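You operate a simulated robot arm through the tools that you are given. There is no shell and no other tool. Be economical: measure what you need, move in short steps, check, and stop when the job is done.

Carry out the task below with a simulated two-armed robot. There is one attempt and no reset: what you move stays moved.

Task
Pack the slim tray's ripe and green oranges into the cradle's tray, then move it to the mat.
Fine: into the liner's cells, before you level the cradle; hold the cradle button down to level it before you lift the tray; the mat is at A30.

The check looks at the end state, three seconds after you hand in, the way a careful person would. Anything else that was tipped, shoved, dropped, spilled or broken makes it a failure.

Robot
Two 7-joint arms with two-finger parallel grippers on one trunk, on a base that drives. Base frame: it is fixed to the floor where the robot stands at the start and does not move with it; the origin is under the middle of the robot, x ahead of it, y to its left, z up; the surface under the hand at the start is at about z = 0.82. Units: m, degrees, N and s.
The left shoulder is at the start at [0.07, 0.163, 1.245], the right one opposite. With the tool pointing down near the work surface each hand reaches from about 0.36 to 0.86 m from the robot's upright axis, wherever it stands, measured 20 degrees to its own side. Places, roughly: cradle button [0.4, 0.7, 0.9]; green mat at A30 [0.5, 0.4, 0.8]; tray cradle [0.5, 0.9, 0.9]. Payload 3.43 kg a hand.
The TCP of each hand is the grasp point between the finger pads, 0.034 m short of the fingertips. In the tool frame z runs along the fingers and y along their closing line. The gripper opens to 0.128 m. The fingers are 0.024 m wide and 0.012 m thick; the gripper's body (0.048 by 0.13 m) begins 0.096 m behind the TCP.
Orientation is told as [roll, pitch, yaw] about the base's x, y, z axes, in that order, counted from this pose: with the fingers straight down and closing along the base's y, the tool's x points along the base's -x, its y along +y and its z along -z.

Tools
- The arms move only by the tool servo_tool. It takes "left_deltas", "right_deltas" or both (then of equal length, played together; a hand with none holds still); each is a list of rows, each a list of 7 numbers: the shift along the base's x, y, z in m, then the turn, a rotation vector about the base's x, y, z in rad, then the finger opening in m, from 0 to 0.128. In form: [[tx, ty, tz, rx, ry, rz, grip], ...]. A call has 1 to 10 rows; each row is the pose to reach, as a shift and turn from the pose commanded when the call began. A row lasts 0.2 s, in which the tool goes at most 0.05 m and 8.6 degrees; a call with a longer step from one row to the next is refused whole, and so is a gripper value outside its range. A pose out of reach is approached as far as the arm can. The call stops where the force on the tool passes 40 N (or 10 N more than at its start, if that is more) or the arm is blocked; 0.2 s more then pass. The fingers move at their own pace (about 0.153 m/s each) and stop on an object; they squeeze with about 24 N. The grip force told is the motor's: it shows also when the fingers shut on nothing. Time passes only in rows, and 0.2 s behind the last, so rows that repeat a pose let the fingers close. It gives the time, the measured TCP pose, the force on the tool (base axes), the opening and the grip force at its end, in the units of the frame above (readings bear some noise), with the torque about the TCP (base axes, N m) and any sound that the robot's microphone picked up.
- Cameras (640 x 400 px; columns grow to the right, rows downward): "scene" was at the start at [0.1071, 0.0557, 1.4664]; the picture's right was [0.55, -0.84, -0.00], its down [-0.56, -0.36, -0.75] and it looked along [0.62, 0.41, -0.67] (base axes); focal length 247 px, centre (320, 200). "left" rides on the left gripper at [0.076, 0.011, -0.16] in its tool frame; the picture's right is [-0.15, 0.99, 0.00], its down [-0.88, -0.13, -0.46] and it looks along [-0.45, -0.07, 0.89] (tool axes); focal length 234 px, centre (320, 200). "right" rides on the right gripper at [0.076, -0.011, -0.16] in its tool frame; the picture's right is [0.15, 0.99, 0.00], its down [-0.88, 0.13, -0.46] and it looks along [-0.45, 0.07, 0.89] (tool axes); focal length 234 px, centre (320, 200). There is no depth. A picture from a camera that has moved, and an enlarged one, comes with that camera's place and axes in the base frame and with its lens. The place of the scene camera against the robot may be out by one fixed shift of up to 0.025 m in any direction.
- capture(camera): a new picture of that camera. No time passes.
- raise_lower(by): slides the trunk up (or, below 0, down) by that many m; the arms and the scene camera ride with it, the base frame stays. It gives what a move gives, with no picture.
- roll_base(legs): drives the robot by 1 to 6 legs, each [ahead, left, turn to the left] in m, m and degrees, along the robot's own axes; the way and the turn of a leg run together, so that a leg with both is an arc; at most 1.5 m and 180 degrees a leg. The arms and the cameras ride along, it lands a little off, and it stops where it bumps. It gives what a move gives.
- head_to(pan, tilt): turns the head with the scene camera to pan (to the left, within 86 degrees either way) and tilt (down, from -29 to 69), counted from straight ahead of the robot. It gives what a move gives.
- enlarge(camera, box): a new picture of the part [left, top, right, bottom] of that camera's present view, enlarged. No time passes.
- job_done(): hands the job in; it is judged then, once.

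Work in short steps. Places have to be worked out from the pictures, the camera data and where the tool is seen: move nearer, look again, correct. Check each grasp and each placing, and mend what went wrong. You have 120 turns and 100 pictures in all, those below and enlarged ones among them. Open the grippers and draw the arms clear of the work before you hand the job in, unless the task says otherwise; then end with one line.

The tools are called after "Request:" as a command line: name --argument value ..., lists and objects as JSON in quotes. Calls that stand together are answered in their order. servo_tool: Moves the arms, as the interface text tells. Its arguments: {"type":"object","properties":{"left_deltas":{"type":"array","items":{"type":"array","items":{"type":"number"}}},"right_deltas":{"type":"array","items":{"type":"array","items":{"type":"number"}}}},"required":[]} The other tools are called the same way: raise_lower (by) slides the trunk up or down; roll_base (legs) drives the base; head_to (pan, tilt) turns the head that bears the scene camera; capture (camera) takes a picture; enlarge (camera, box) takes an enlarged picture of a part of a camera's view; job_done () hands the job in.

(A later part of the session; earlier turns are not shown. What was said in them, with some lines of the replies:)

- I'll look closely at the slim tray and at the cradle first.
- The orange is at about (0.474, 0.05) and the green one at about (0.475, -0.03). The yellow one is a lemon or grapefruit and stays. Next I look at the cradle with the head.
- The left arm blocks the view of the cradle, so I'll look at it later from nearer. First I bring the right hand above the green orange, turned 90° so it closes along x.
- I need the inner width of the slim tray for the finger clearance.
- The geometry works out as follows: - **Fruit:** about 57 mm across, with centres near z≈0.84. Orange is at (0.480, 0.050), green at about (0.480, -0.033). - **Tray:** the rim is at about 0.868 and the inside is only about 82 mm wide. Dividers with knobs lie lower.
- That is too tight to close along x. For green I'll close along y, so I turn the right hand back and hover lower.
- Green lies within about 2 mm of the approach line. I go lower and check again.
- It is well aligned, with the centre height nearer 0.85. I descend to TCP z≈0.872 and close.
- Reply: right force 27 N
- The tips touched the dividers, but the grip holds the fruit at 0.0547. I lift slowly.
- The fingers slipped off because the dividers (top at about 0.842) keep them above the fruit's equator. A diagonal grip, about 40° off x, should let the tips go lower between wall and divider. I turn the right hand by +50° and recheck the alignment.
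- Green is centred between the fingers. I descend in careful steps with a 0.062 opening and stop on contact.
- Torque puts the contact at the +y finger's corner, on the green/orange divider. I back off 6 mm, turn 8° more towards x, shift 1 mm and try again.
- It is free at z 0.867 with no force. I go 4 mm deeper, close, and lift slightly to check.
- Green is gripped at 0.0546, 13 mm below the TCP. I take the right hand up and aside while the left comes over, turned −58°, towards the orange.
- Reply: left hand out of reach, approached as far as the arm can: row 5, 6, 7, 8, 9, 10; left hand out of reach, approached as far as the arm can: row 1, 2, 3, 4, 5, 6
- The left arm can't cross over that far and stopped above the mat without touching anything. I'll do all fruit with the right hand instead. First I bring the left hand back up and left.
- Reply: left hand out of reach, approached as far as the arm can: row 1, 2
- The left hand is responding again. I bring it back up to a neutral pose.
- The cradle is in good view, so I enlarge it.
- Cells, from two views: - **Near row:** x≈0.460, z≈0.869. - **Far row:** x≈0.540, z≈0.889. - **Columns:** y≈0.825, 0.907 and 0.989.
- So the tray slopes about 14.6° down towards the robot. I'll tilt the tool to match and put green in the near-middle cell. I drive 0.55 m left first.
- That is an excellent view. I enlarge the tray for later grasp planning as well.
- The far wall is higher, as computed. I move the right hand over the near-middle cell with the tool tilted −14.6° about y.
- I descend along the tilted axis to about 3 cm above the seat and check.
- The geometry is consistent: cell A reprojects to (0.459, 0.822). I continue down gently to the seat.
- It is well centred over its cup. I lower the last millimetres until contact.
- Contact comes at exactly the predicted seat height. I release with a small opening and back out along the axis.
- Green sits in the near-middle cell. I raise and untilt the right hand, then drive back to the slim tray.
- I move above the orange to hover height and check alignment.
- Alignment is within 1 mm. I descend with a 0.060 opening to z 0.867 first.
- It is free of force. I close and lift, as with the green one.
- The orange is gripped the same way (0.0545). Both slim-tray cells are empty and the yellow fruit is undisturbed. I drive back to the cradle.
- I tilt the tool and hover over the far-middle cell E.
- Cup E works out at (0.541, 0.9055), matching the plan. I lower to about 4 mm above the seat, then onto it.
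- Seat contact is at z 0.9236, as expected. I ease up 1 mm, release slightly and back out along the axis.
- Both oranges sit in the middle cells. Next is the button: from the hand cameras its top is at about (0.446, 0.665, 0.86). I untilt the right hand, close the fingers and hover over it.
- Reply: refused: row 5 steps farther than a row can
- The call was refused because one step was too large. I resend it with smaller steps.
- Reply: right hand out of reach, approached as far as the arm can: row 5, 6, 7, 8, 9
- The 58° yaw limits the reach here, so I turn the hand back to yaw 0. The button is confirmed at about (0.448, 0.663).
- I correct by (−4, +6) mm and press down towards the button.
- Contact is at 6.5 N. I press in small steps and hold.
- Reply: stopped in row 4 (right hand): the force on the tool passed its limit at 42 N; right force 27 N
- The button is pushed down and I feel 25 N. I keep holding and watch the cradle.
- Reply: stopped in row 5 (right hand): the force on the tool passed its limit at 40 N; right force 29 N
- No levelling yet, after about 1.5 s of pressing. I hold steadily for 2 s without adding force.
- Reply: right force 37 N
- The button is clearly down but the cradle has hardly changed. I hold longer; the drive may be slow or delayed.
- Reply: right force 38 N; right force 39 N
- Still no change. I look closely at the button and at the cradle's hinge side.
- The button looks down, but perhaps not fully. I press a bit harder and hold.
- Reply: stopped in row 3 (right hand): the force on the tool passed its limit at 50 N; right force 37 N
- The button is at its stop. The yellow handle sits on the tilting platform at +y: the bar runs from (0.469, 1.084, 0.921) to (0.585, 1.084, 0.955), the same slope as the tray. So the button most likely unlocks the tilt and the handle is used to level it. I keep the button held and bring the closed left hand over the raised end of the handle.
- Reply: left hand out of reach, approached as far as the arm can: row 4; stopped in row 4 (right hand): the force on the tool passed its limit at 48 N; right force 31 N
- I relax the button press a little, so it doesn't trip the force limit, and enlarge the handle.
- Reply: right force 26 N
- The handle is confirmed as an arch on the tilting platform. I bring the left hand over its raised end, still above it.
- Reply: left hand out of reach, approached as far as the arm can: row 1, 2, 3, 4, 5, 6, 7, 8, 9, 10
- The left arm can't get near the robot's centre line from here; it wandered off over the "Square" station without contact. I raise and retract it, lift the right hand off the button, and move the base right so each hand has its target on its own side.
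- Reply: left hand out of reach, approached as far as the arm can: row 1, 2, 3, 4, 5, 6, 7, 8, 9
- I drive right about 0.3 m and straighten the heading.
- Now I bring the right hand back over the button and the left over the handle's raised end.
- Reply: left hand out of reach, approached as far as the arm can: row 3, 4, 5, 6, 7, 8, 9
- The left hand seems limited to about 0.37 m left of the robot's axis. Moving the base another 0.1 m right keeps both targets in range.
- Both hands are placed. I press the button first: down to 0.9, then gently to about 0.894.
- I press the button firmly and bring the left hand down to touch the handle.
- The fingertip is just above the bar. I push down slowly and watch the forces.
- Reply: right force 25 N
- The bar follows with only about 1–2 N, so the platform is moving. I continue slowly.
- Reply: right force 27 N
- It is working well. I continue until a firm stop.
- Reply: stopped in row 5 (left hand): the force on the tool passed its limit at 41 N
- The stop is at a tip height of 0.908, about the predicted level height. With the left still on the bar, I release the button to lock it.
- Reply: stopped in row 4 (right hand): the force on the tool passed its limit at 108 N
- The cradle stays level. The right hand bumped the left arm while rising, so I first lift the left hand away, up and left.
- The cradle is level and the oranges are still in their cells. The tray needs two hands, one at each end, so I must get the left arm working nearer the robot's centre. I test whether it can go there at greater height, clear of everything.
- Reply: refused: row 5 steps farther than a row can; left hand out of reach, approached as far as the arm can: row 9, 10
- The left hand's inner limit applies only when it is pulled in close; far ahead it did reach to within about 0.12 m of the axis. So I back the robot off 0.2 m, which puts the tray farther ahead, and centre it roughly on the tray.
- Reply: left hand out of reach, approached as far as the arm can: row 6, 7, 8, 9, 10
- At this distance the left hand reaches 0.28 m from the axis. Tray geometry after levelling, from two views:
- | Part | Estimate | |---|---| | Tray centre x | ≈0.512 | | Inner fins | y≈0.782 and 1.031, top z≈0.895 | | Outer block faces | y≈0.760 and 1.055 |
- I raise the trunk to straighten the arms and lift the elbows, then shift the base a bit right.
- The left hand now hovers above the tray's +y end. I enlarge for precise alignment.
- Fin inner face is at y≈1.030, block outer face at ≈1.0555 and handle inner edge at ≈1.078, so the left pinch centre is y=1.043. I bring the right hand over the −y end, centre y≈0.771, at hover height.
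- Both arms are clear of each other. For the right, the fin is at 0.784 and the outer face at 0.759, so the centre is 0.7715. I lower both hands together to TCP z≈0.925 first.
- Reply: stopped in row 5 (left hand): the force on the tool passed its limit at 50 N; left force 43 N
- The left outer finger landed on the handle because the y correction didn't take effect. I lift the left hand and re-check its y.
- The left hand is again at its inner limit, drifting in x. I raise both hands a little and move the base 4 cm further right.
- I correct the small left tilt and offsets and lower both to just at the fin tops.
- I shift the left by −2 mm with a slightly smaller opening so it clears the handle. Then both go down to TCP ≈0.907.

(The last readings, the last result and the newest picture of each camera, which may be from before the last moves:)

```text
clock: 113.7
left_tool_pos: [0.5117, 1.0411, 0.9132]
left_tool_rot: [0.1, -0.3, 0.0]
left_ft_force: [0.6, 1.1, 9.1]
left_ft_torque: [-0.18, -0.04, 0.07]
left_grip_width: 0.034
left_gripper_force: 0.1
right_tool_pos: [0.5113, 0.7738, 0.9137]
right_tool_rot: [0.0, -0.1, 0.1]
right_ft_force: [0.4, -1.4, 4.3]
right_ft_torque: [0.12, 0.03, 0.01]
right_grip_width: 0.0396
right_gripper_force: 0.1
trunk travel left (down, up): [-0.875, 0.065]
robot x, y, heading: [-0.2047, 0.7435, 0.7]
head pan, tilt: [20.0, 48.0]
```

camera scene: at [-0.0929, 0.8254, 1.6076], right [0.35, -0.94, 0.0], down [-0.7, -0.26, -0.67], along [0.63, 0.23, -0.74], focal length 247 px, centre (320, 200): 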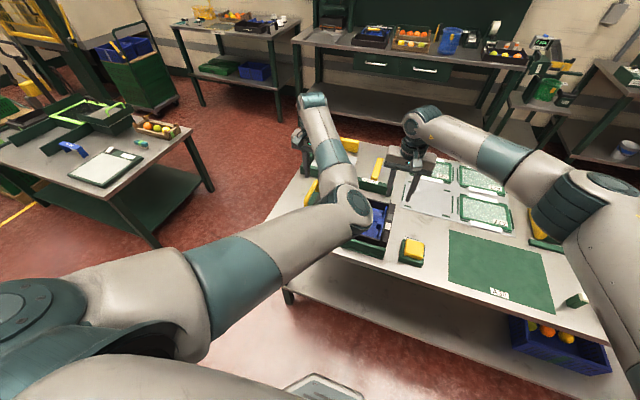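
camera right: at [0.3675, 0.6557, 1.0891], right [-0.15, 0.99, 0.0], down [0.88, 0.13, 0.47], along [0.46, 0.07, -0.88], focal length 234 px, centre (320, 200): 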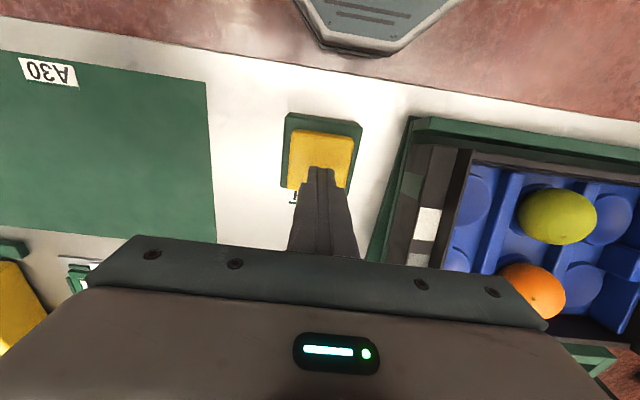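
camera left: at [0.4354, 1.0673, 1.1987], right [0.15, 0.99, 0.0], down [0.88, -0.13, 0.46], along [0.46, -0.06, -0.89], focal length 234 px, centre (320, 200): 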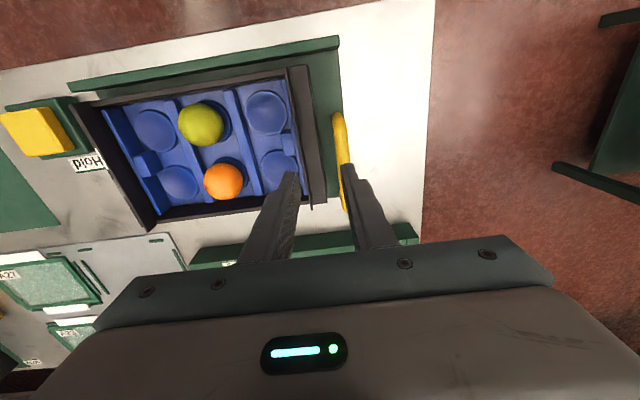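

Both inner fingers touch the liner knob at tip z≈0.879, so about 2 cm of wall is available. I ease up 1 mm and close both.

Request:
servo_tool --left_deltas '[[0, 0, 0.005, 0, 0, 0, 0.034], [0, 0, 0.005, 0, 0, 0, 0.01], [0, 0, 0.005, 0, 0, 0, 0.01], [0, 0, 0.005, 0, 0, 0, 0.01]]' --right_deltas '[[0, 0, 0.004, 0, 0, 0, 0.04], [0, 0, 0.004, 0, 0, 0, 0.01], [0, 0, 0.004, 0, 0, 0, 0.01], [0, 0, 0.004, 0, 0, 0, 0.01]]'

Request:
enlarge --camera "left" --box '[240, 90, 400, 220]'

Request:
enlarge --camera "right" --box '[240, 90, 400, 220]'

```text
clock: 114.7
left_tool_pos: [0.5109, 1.0423, 0.9145]
left_tool_rot: [0.0, 0.0, 0.1]
left_ft_force: [-1.2, 16.6, -1.1]
left_ft_torque: [0.52, 0.27, -0.18]
left_grip_width: 0.0236
left_gripper_force: 23.6
right_tool_pos: [0.5145, 0.771, 0.9142]
right_tool_rot: [-0.2, -0.1, 0.0]
right_ft_force: [0.1, -17.3, -0.2]
right_ft_torque: [-0.31, -0.26, -0.08]
right_grip_width: 0.0236
right_gripper_force: 23.8
trunk travel left (down, up): [-0.875, 0.065]
robot x, y, heading: [-0.2022, 0.7446, 0.7]
head pan, tilt: [20.0, 48.0]
```

```text
3.08 times, centred on (320, 155) of left
camera zoom: at [0.4358, 1.0544, 1.0748], right [0.14, 0.99, 0.0], down [0.88, -0.13, 0.46], along [0.45, -0.06, -0.89], focal length 720 px, centre (320, 338)
```

zoom: 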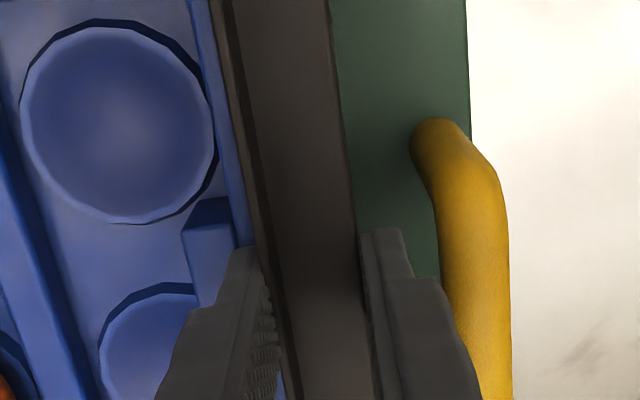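

```text
3.08 times, centred on (320, 155) of right
camera zoom: at [0.4373, 0.7588, 1.0737], right [-0.15, 0.99, 0.0], down [0.88, 0.13, 0.46], along [0.45, 0.06, -0.89], focal length 720 px, centre (320, 338)
```

zoom: 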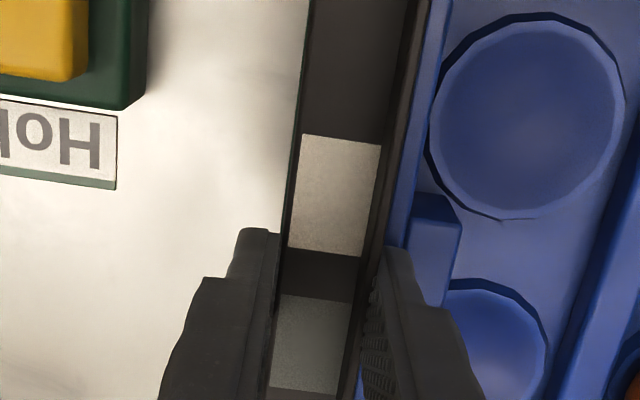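

Both hands grip the end blocks at 23.6 mm. They push against each other by about 17 N, so I relax 1.5 mm each way and lift 1.5 cm slowly.

Request:
servo_tool --left_deltas '[[0, 0.0015, 0, 0, 0, 0, 0.01], [0, 0.0015, 0.002, 0, 0, 0, 0.01], [0, 0.0015, 0.005, 0, 0, 0, 0.01], [0, 0.0015, 0.01, 0, 0, 0, 0.01], [0, 0.0015, 0.015, 0, 0, 0, 0.01]]' --right_deltas '[[0, -0.0015, 0, 0, 0, 0, 0.01], [0, -0.0015, 0.002, 0, 0, 0, 0.01], [0, -0.0015, 0.005, 0, 0, 0, 0.01], [0, -0.0015, 0.01, 0, 0, 0, 0.01], [0, -0.0015, 0.015, 0, 0, 0, 0.01]]'

Request:
capture --camera "right"

```text
clock: 115.9
left_tool_pos: [0.5128, 1.044, 0.9309]
left_tool_rot: [-0.1, -0.2, 0.2]
left_ft_force: [-2.6, 14.9, -2.0]
left_ft_torque: [0.45, 0.2, -0.35]
left_grip_width: 0.0235
left_gripper_force: 23.7
right_tool_pos: [0.5129, 0.7696, 0.9286]
right_tool_rot: [-0.2, -0.1, 0.1]
right_ft_force: [2.5, -14.3, 0.0]
right_ft_torque: [-0.38, -0.22, -0.29]
right_grip_width: 0.0234
right_gripper_force: 23.7
trunk travel left (down, up): [-0.875, 0.065]
robot x, y, heading: [-0.2012, 0.7429, 0.2]
head pan, tilt: [20.0, 48.0]
```

```text
22 pictures are left
camera right: at [0.4356, 0.7583, 1.0887], right [-0.15, 0.99, 0.0], down [0.88, 0.13, 0.46], along [0.45, 0.07, -0.89], focal length 234 px, centre (320, 200)
```

right: 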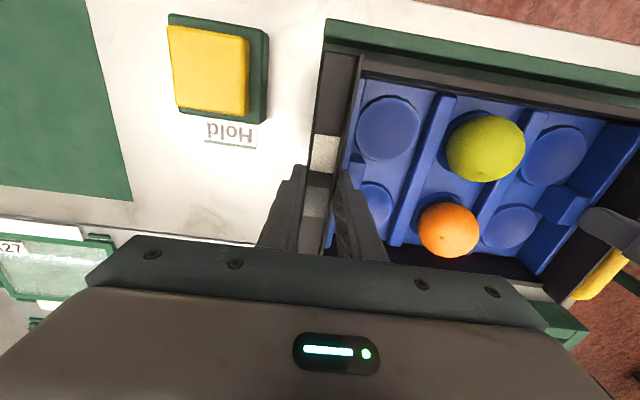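

The tray appears to move with the hands: the label sits at the same place relative to the fingers. I lift 7 cm more and check.

Request:
servo_tool --left_deltas '[[0, 0.001, 0.01, 0, 0, 0, 0.01], [0, 0.001, 0.02, 0, 0, 0, 0.01], [0, 0.001, 0.03, 0, 0, 0, 0.01], [0, 0.001, 0.042, 0, 0, 0, 0.01], [0, 0.001, 0.056, 0, 0, 0, 0.01], [0, 0.001, 0.068, 0, 0, 0, 0.01]]' --right_deltas '[[0, -0.001, 0.01, 0, 0, 0, 0.01], [0, -0.001, 0.02, 0, 0, 0, 0.01], [0, -0.001, 0.03, 0, 0, 0, 0.01], [0, -0.001, 0.042, 0, 0, 0, 0.01], [0, -0.001, 0.056, 0, 0, 0, 0.01], [0, -0.001, 0.07, 0, 0, 0, 0.01]]'

Request:
capture --camera "right"

Request:
capture --camera "left"

```text
clock: 117.3
left_tool_pos: [0.5105, 1.044, 0.9982]
left_tool_rot: [-0.1, -0.1, 0.2]
left_ft_force: [-0.9, 3.9, -0.9]
left_ft_torque: [0.0, 0.03, -0.17]
left_grip_width: 0.0236
left_gripper_force: 24.1
right_tool_pos: [0.5111, 0.7699, 0.9985]
right_tool_rot: [0.0, 0.0, 0.2]
right_ft_force: [0.5, -3.5, -3.2]
right_ft_torque: [-0.27, -0.04, -0.19]
right_grip_width: 0.0236
right_gripper_force: 24.5
trunk travel left (down, up): [-0.875, 0.065]
robot x, y, heading: [-0.2036, 0.7453, 0.7]
head pan, tilt: [20.0, 48.0]
```

```text
21 pictures are left
camera right: at [0.4351, 0.7576, 1.1579], right [-0.15, 0.99, 0.0], down [0.88, 0.13, 0.46], along [0.45, 0.07, -0.89], focal length 234 px, centre (320, 200)
```

right: 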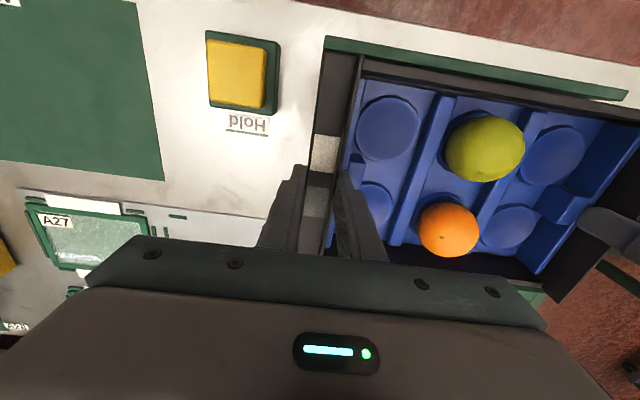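

```text
20 pictures are left
camera left: at [0.4355, 1.055, 1.1586], right [0.14, 0.99, 0.0], down [0.88, -0.13, 0.46], along [0.45, -0.07, -0.89], focal length 234 px, centre (320, 200)
```

left: 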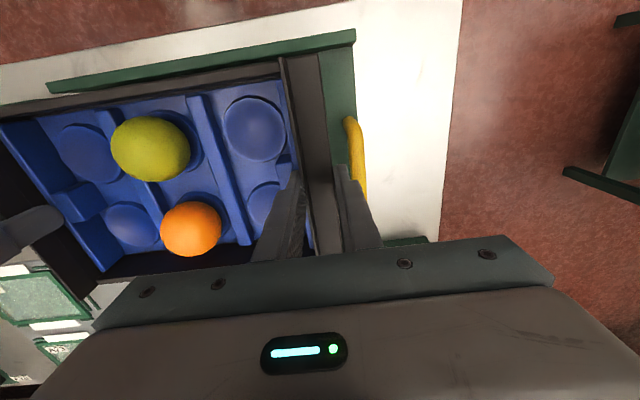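

The tray is lifted level with both oranges seated. The mat, from several views, spans x≈0.39–0.62 and y≈0.23–0.533, centre (0.506, 0.382). The tray centre is at y≈0.907, so I drive right 0.525 m carrying it.

Request:
roll_base --legs '[[-0.01, -0.25, 0], [0, -0.275, 0]]'

Request:
capture --camera "right"

Request:
capture --camera "left"

Request:
capture --camera "scene"

```text
clock: 120.7
left_tool_pos: [0.5054, 0.5233, 0.9976]
left_tool_rot: [-0.2, -0.1, 0.1]
left_ft_force: [-1.1, -4.7, -2.2]
left_ft_torque: [-0.16, 0.12, -0.27]
left_grip_width: 0.0235
left_gripper_force: 24.5
right_tool_pos: [0.5054, 0.2493, 0.9976]
right_tool_rot: [0.0, -0.1, 0.1]
right_ft_force: [1.1, 5.5, -2.2]
right_ft_torque: [0.13, -0.12, -0.22]
right_grip_width: 0.0237
right_gripper_force: 24.3
trunk travel left (down, up): [-0.875, 0.065]
robot x, y, heading: [-0.2105, 0.218, 0.5]
head pan, tilt: [20.0, 48.0]
```

```text
19 pictures are left
camera right: at [0.4293, 0.2378, 1.1576], right [-0.15, 0.99, 0.0], down [0.88, 0.13, 0.46], along [0.45, 0.07, -0.89], focal length 234 px, centre (320, 200)
```

right: 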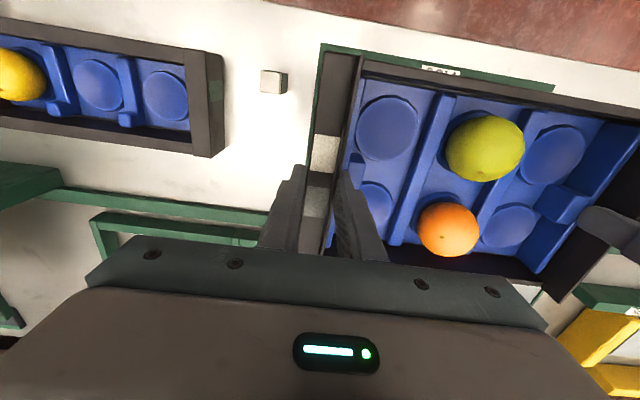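

```text
18 pictures are left
camera left: at [0.4296, 0.5353, 1.1578], right [0.14, 0.99, 0.0], down [0.88, -0.13, 0.46], along [0.45, -0.07, -0.89], focal length 234 px, centre (320, 200)
```

left: 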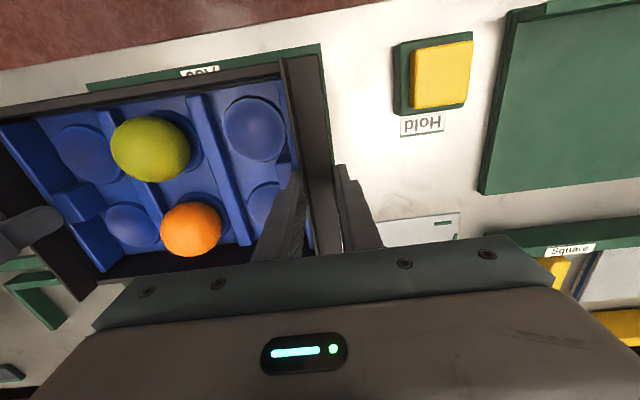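

```text
17 pictures are left
camera scene: at [-0.0992, 0.2624, 1.6075], right [0.35, -0.94, 0.0], down [-0.7, -0.26, -0.67], along [0.63, 0.23, -0.74], focal length 247 px, centre (320, 200)
```

scene: 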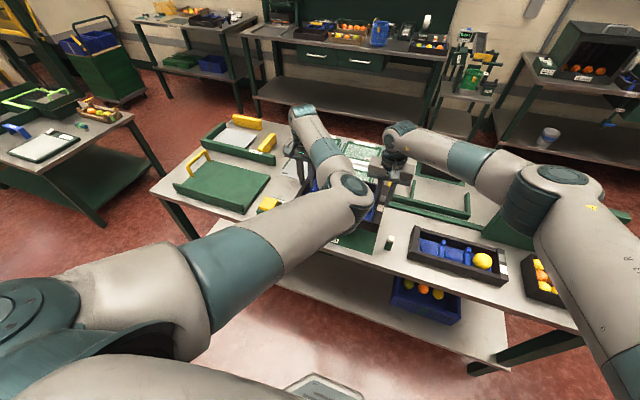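

The mat corners now give y≈0.239–0.540 and x≈0.388–0.62. The tray's outer faces are at 0.2375 and 0.535, so I shift +3 mm in y and lower, first to TCP 0.91.

Request:
servo_tool --left_deltas '[[-0.001, 0.003, -0.015, 0, 0, 0, 0.01], [-0.001, 0.003, -0.03, 0, 0, 0, 0.01], [-0.001, 0.003, -0.045, 0, 0, 0, 0.01], [-0.001, 0.003, -0.06, 0, 0, 0, 0.01], [-0.001, 0.003, -0.075, 0, 0, 0, 0.01], [-0.001, 0.003, -0.088, 0, 0, 0, 0.01]]' --right_deltas '[[-0.001, 0.003, -0.015, 0, 0, 0, 0.01], [-0.001, 0.003, -0.03, 0, 0, 0, 0.01], [-0.001, 0.003, -0.045, 0, 0, 0, 0.01], [-0.001, 0.003, -0.06, 0, 0, 0, 0.01], [-0.001, 0.003, -0.075, 0, 0, 0, 0.01], [-0.001, 0.003, -0.088, 0, 0, 0, 0.01]]'

Request:
capture --camera "right"

Request:
capture --camera "left"

```text
clock: 122.1
left_tool_pos: [0.5044, 0.526, 0.9091]
left_tool_rot: [-0.1, -0.1, 0.2]
left_ft_force: [-1.7, 4.8, -1.3]
left_ft_torque: [0.02, -0.13, -0.25]
left_grip_width: 0.0235
left_gripper_force: 24.4
right_tool_pos: [0.5046, 0.251, 0.9101]
right_tool_rot: [-0.1, -0.1, 0.1]
right_ft_force: [1.5, -4.9, -2.3]
right_ft_torque: [-0.17, 0.1, -0.17]
right_grip_width: 0.0235
right_gripper_force: 24.2
trunk travel left (down, up): [-0.875, 0.065]
robot x, y, heading: [-0.2093, 0.224, 0.3]
head pan, tilt: [20.0, 48.0]
```

```text
16 pictures are left
camera right: at [0.4283, 0.2404, 1.0691], right [-0.15, 0.99, 0.0], down [0.88, 0.13, 0.46], along [0.45, 0.07, -0.89], focal length 234 px, centre (320, 200)
```

right: 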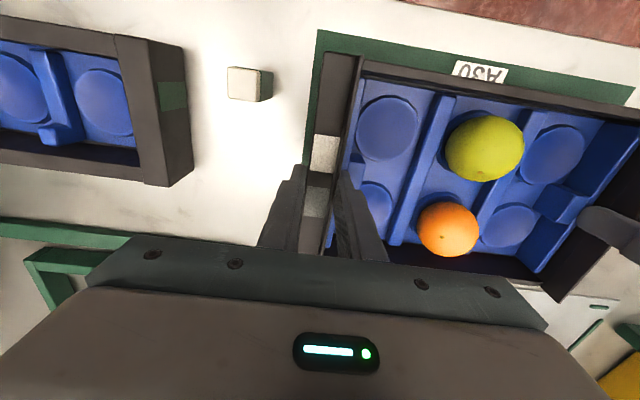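

```text
15 pictures are left
camera left: at [0.4288, 0.5374, 1.0689], right [0.14, 0.99, 0.0], down [0.88, -0.13, 0.46], along [0.45, -0.07, -0.89], focal length 234 px, centre (320, 200)
```

left: 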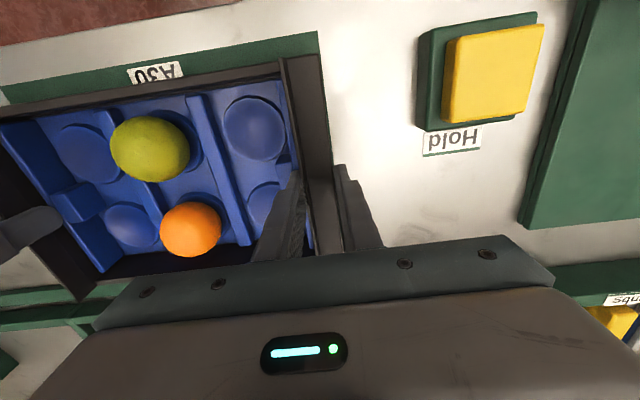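

Mat y is 0.2335–0.5405 against tray 0.239–0.538, so it's well centred. I lower in small steps until it touches.

Request:
servo_tool --left_deltas '[[-0.001, -0.0015, -0.006, 0, 0, 0, 0.01], [-0.001, -0.0015, -0.012, 0, 0, 0, 0.01], [-0.001, -0.0015, -0.016, 0, 0, 0, 0.01], [-0.001, -0.0015, -0.02, 0, 0, 0, 0.01]]' --right_deltas '[[-0.001, -0.0015, -0.006, 0, 0, 0, 0.01], [-0.001, -0.0015, -0.012, 0, 0, 0, 0.01], [-0.001, -0.0015, -0.016, 0, 0, 0, 0.01], [-0.001, -0.0015, -0.0205, 0, 0, 0, 0.01]]'

```text
clock: 123.1
left_tool_pos: [0.5014, 0.5256, 0.8929]
left_tool_rot: [-0.1, -0.4, 0.1]
left_ft_force: [0.1, 3.9, 3.4]
left_ft_torque: [0.18, 0.17, -0.01]
left_grip_width: 0.0234
left_gripper_force: 24.0
right_tool_pos: [0.5027, 0.2509, 0.8937]
right_tool_rot: [0.0, -0.4, 0.0]
right_ft_force: [0.8, -3.1, 20.1]
right_ft_torque: [-0.07, 0.17, -0.1]
right_grip_width: 0.0235
right_gripper_force: 23.8
trunk travel left (down, up): [-0.875, 0.065]
robot x, y, heading: [-0.2108, 0.2205, 0.6]
head pan, tilt: [20.0, 48.0]
```

The tray is on the mat (20 N and 3 N). I ease up the pressing, open both grippers slightly and rise straight up.

Request:
servo_tool --left_deltas '[[0, 0, 0.003, 0, 0, 0, 0.01], [0, 0, 0.003, 0, 0, 0, 0.03], [0, 0, 0.003, 0, 0, 0, 0.038], [0, 0, 0.004, 0, 0, 0, 0.038], [0, 0, 0.02, 0, 0, 0, 0.038], [0, 0, 0.05, 0, 0, 0, 0.038], [0, 0, 0.09, 0, 0, 0, 0.038], [0, 0, 0.13, 0, 0, 0, 0.038]]' --right_deltas '[[0, 0, 0.003, 0, 0, 0, 0.01], [0, 0, 0.003, 0, 0, 0, 0.03], [0, 0, 0.003, 0, 0, 0, 0.038], [0, 0, 0.004, 0, 0, 0, 0.038], [0, 0, 0.02, 0, 0, 0, 0.038], [0, 0, 0.05, 0, 0, 0, 0.038], [0, 0, 0.09, 0, 0, 0, 0.038], [0, 0, 0.13, 0, 0, 0, 0.038]]'

Request:
capture --camera "right"

Request:
capture --camera "left"

```text
clock: 124.9
left_tool_pos: [0.5033, 0.5223, 1.0216]
left_tool_rot: [-0.2, -0.2, 0.1]
left_ft_force: [-0.3, 0.5, -0.4]
left_ft_torque: [0.03, 0.0, -0.04]
left_grip_width: 0.038
left_gripper_force: 0.1
right_tool_pos: [0.5036, 0.2537, 1.0224]
right_tool_rot: [0.2, -0.1, 0.1]
right_ft_force: [-0.1, -0.4, 0.4]
right_ft_torque: [0.04, 0.0, 0.0]
right_grip_width: 0.0379
right_gripper_force: 0.1
trunk travel left (down, up): [-0.875, 0.065]
robot x, y, heading: [-0.209, 0.2227, 0.4]
head pan, tilt: [20.0, 48.0]
```

```text
14 pictures are left
camera right: at [0.4269, 0.2403, 1.1821], right [-0.15, 0.99, 0.0], down [0.88, 0.13, 0.46], along [0.45, 0.07, -0.89], focal length 234 px, centre (320, 200)
```

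right: 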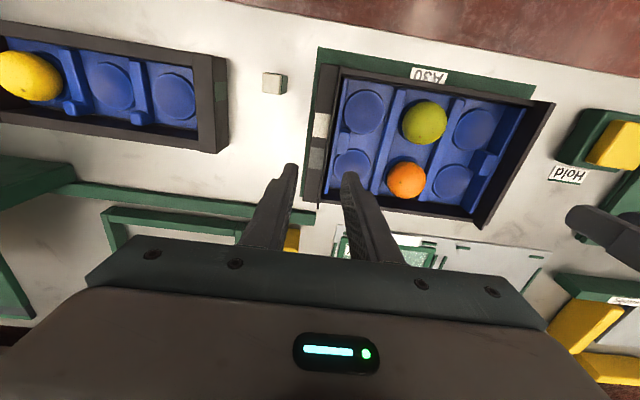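

```text
13 pictures are left
camera left: at [0.4278, 0.534, 1.1817], right [0.14, 0.99, 0.0], down [0.88, -0.13, 0.46], along [0.45, -0.07, -0.89], focal length 234 px, centre (320, 200)
```

left: 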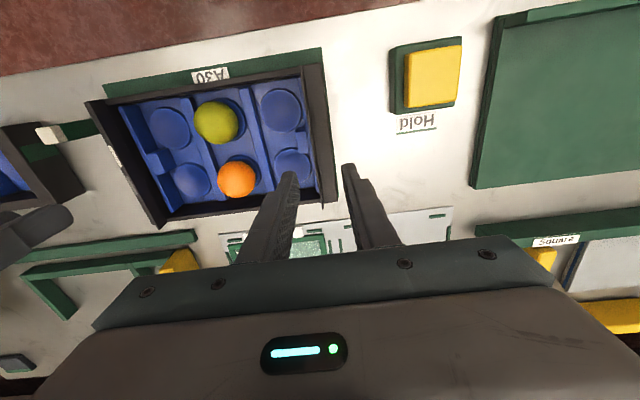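

The tray is on the mat with both oranges in their cells. I draw the arms up and out, then check from the scene camera.

Request:
servo_tool --left_deltas '[[0, 0, 0.04, 0, 0, 0, 0.06], [-0.01, 0.02, 0.08, 0, 0, 0, 0.1], [-0.02, 0.05, 0.11, 0, 0, 0, 0.12], [-0.03, 0.09, 0.13, 0, 0, 0, 0.12], [-0.04, 0.13, 0.14, 0, 0, 0, 0.12], [-0.05, 0.17, 0.15, 0, 0, 0, 0.12]]' --right_deltas '[[0, 0, 0.04, 0, 0, 0, 0.06], [-0.01, -0.02, 0.08, 0, 0, 0, 0.1], [-0.02, -0.05, 0.11, 0, 0, 0, 0.12], [-0.03, -0.09, 0.13, 0, 0, 0, 0.12], [-0.04, -0.13, 0.14, 0, 0, 0, 0.12], [-0.05, -0.17, 0.15, 0, 0, 0, 0.12]]'

Request:
roll_base --legs '[[-0.25, 0, 0]]'

Request:
head_to --pan 12 --tilt 40

Request:
capture --camera "scene"

```text
clock: 126.3
left_tool_pos: [0.4517, 0.6928, 1.1722]
left_tool_rot: [0.0, -0.1, 0.0]
left_ft_force: [-0.5, -1.1, -0.2]
left_ft_torque: [0.0, 0.03, -0.03]
left_grip_width: 0.1201
left_gripper_force: 0.1
right_tool_pos: [0.4521, 0.0805, 1.1722]
right_tool_rot: [0.1, -0.1, 0.1]
right_ft_force: [-0.2, 0.2, 0.5]
right_ft_torque: [0.02, -0.01, -0.01]
right_grip_width: 0.1201
right_gripper_force: 0.1
trunk travel left (down, up): [-0.875, 0.065]
robot x, y, heading: [-0.2091, 0.2245, 0.1]
head pan, tilt: [20.0, 48.0]
```

```text
clock: 128.1
left_tool_pos: [0.2098, 0.6895, 1.1707]
left_tool_rot: [-0.1, 0.0, -0.2]
left_ft_force: [0.0, -0.3, 0.3]
left_ft_torque: [-0.02, 0.05, 0.0]
left_grip_width: 0.1202
left_gripper_force: 0.2
right_tool_pos: [0.2046, 0.0766, 1.1692]
right_tool_rot: [0.0, 0.0, -0.2]
right_ft_force: [-0.6, 0.2, -0.8]
right_ft_torque: [0.01, -0.01, 0.04]
right_grip_width: 0.1199
right_gripper_force: 0.0
trunk travel left (down, up): [-0.875, 0.065]
robot x, y, heading: [-0.458, 0.2247, -0.2]
head pan, tilt: [20.0, 48.0]
```

```text
clock: 128.8
left_tool_pos: [0.2051, 0.6895, 1.1704]
left_tool_rot: [0.0, -0.1, -0.2]
left_ft_force: [-0.6, 0.1, 0.3]
left_ft_torque: [-0.03, -0.01, 0.0]
left_grip_width: 0.1202
left_gripper_force: 0.1
right_tool_pos: [0.204, 0.0763, 1.1707]
right_tool_rot: [0.0, -0.1, -0.2]
right_ft_force: [0.0, 0.0, 0.3]
right_ft_torque: [0.02, -0.01, 0.01]
right_grip_width: 0.1198
right_gripper_force: 0.0
trunk travel left (down, up): [-0.875, 0.065]
robot x, y, heading: [-0.4596, 0.2216, -0.1]
head pan, tilt: [12.0, 40.0]
```

```text
12 pictures are left
camera scene: at [-0.3401, 0.2498, 1.619], right [0.21, -0.98, 0.0], down [-0.63, -0.14, -0.77], along [0.75, 0.16, -0.64], focal length 247 px, centre (320, 200)
```

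scene: 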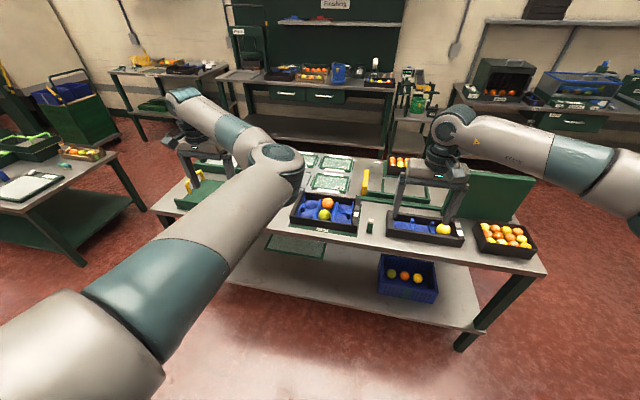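

Request:
enlarge --camera "scene" --box '[230, 150, 430, 270]'

```text
3.20 times, centred on (330, 210) of scene
camera zoom: at [-0.3401, 0.2498, 1.619], right [0.21, -0.98, 0.0], down [-0.63, -0.14, -0.77], along [0.75, 0.16, -0.64], focal length 791 px, centre (288, 168)
```

zoom: 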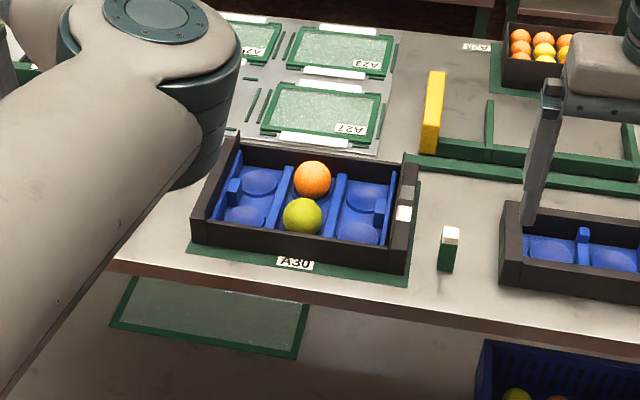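

The tray sits flat on A30 with the ripe and green oranges in their cells, everything else is undisturbed, and the grippers are open and clear. I hand in.

Request:
job_done

```text
The job is handed in.
```

The ripe and green oranges are in the tray's middle liner cells; the cradle was levelled before I lifted the tray, which now sits on the A30 mat, and the job is handed in.
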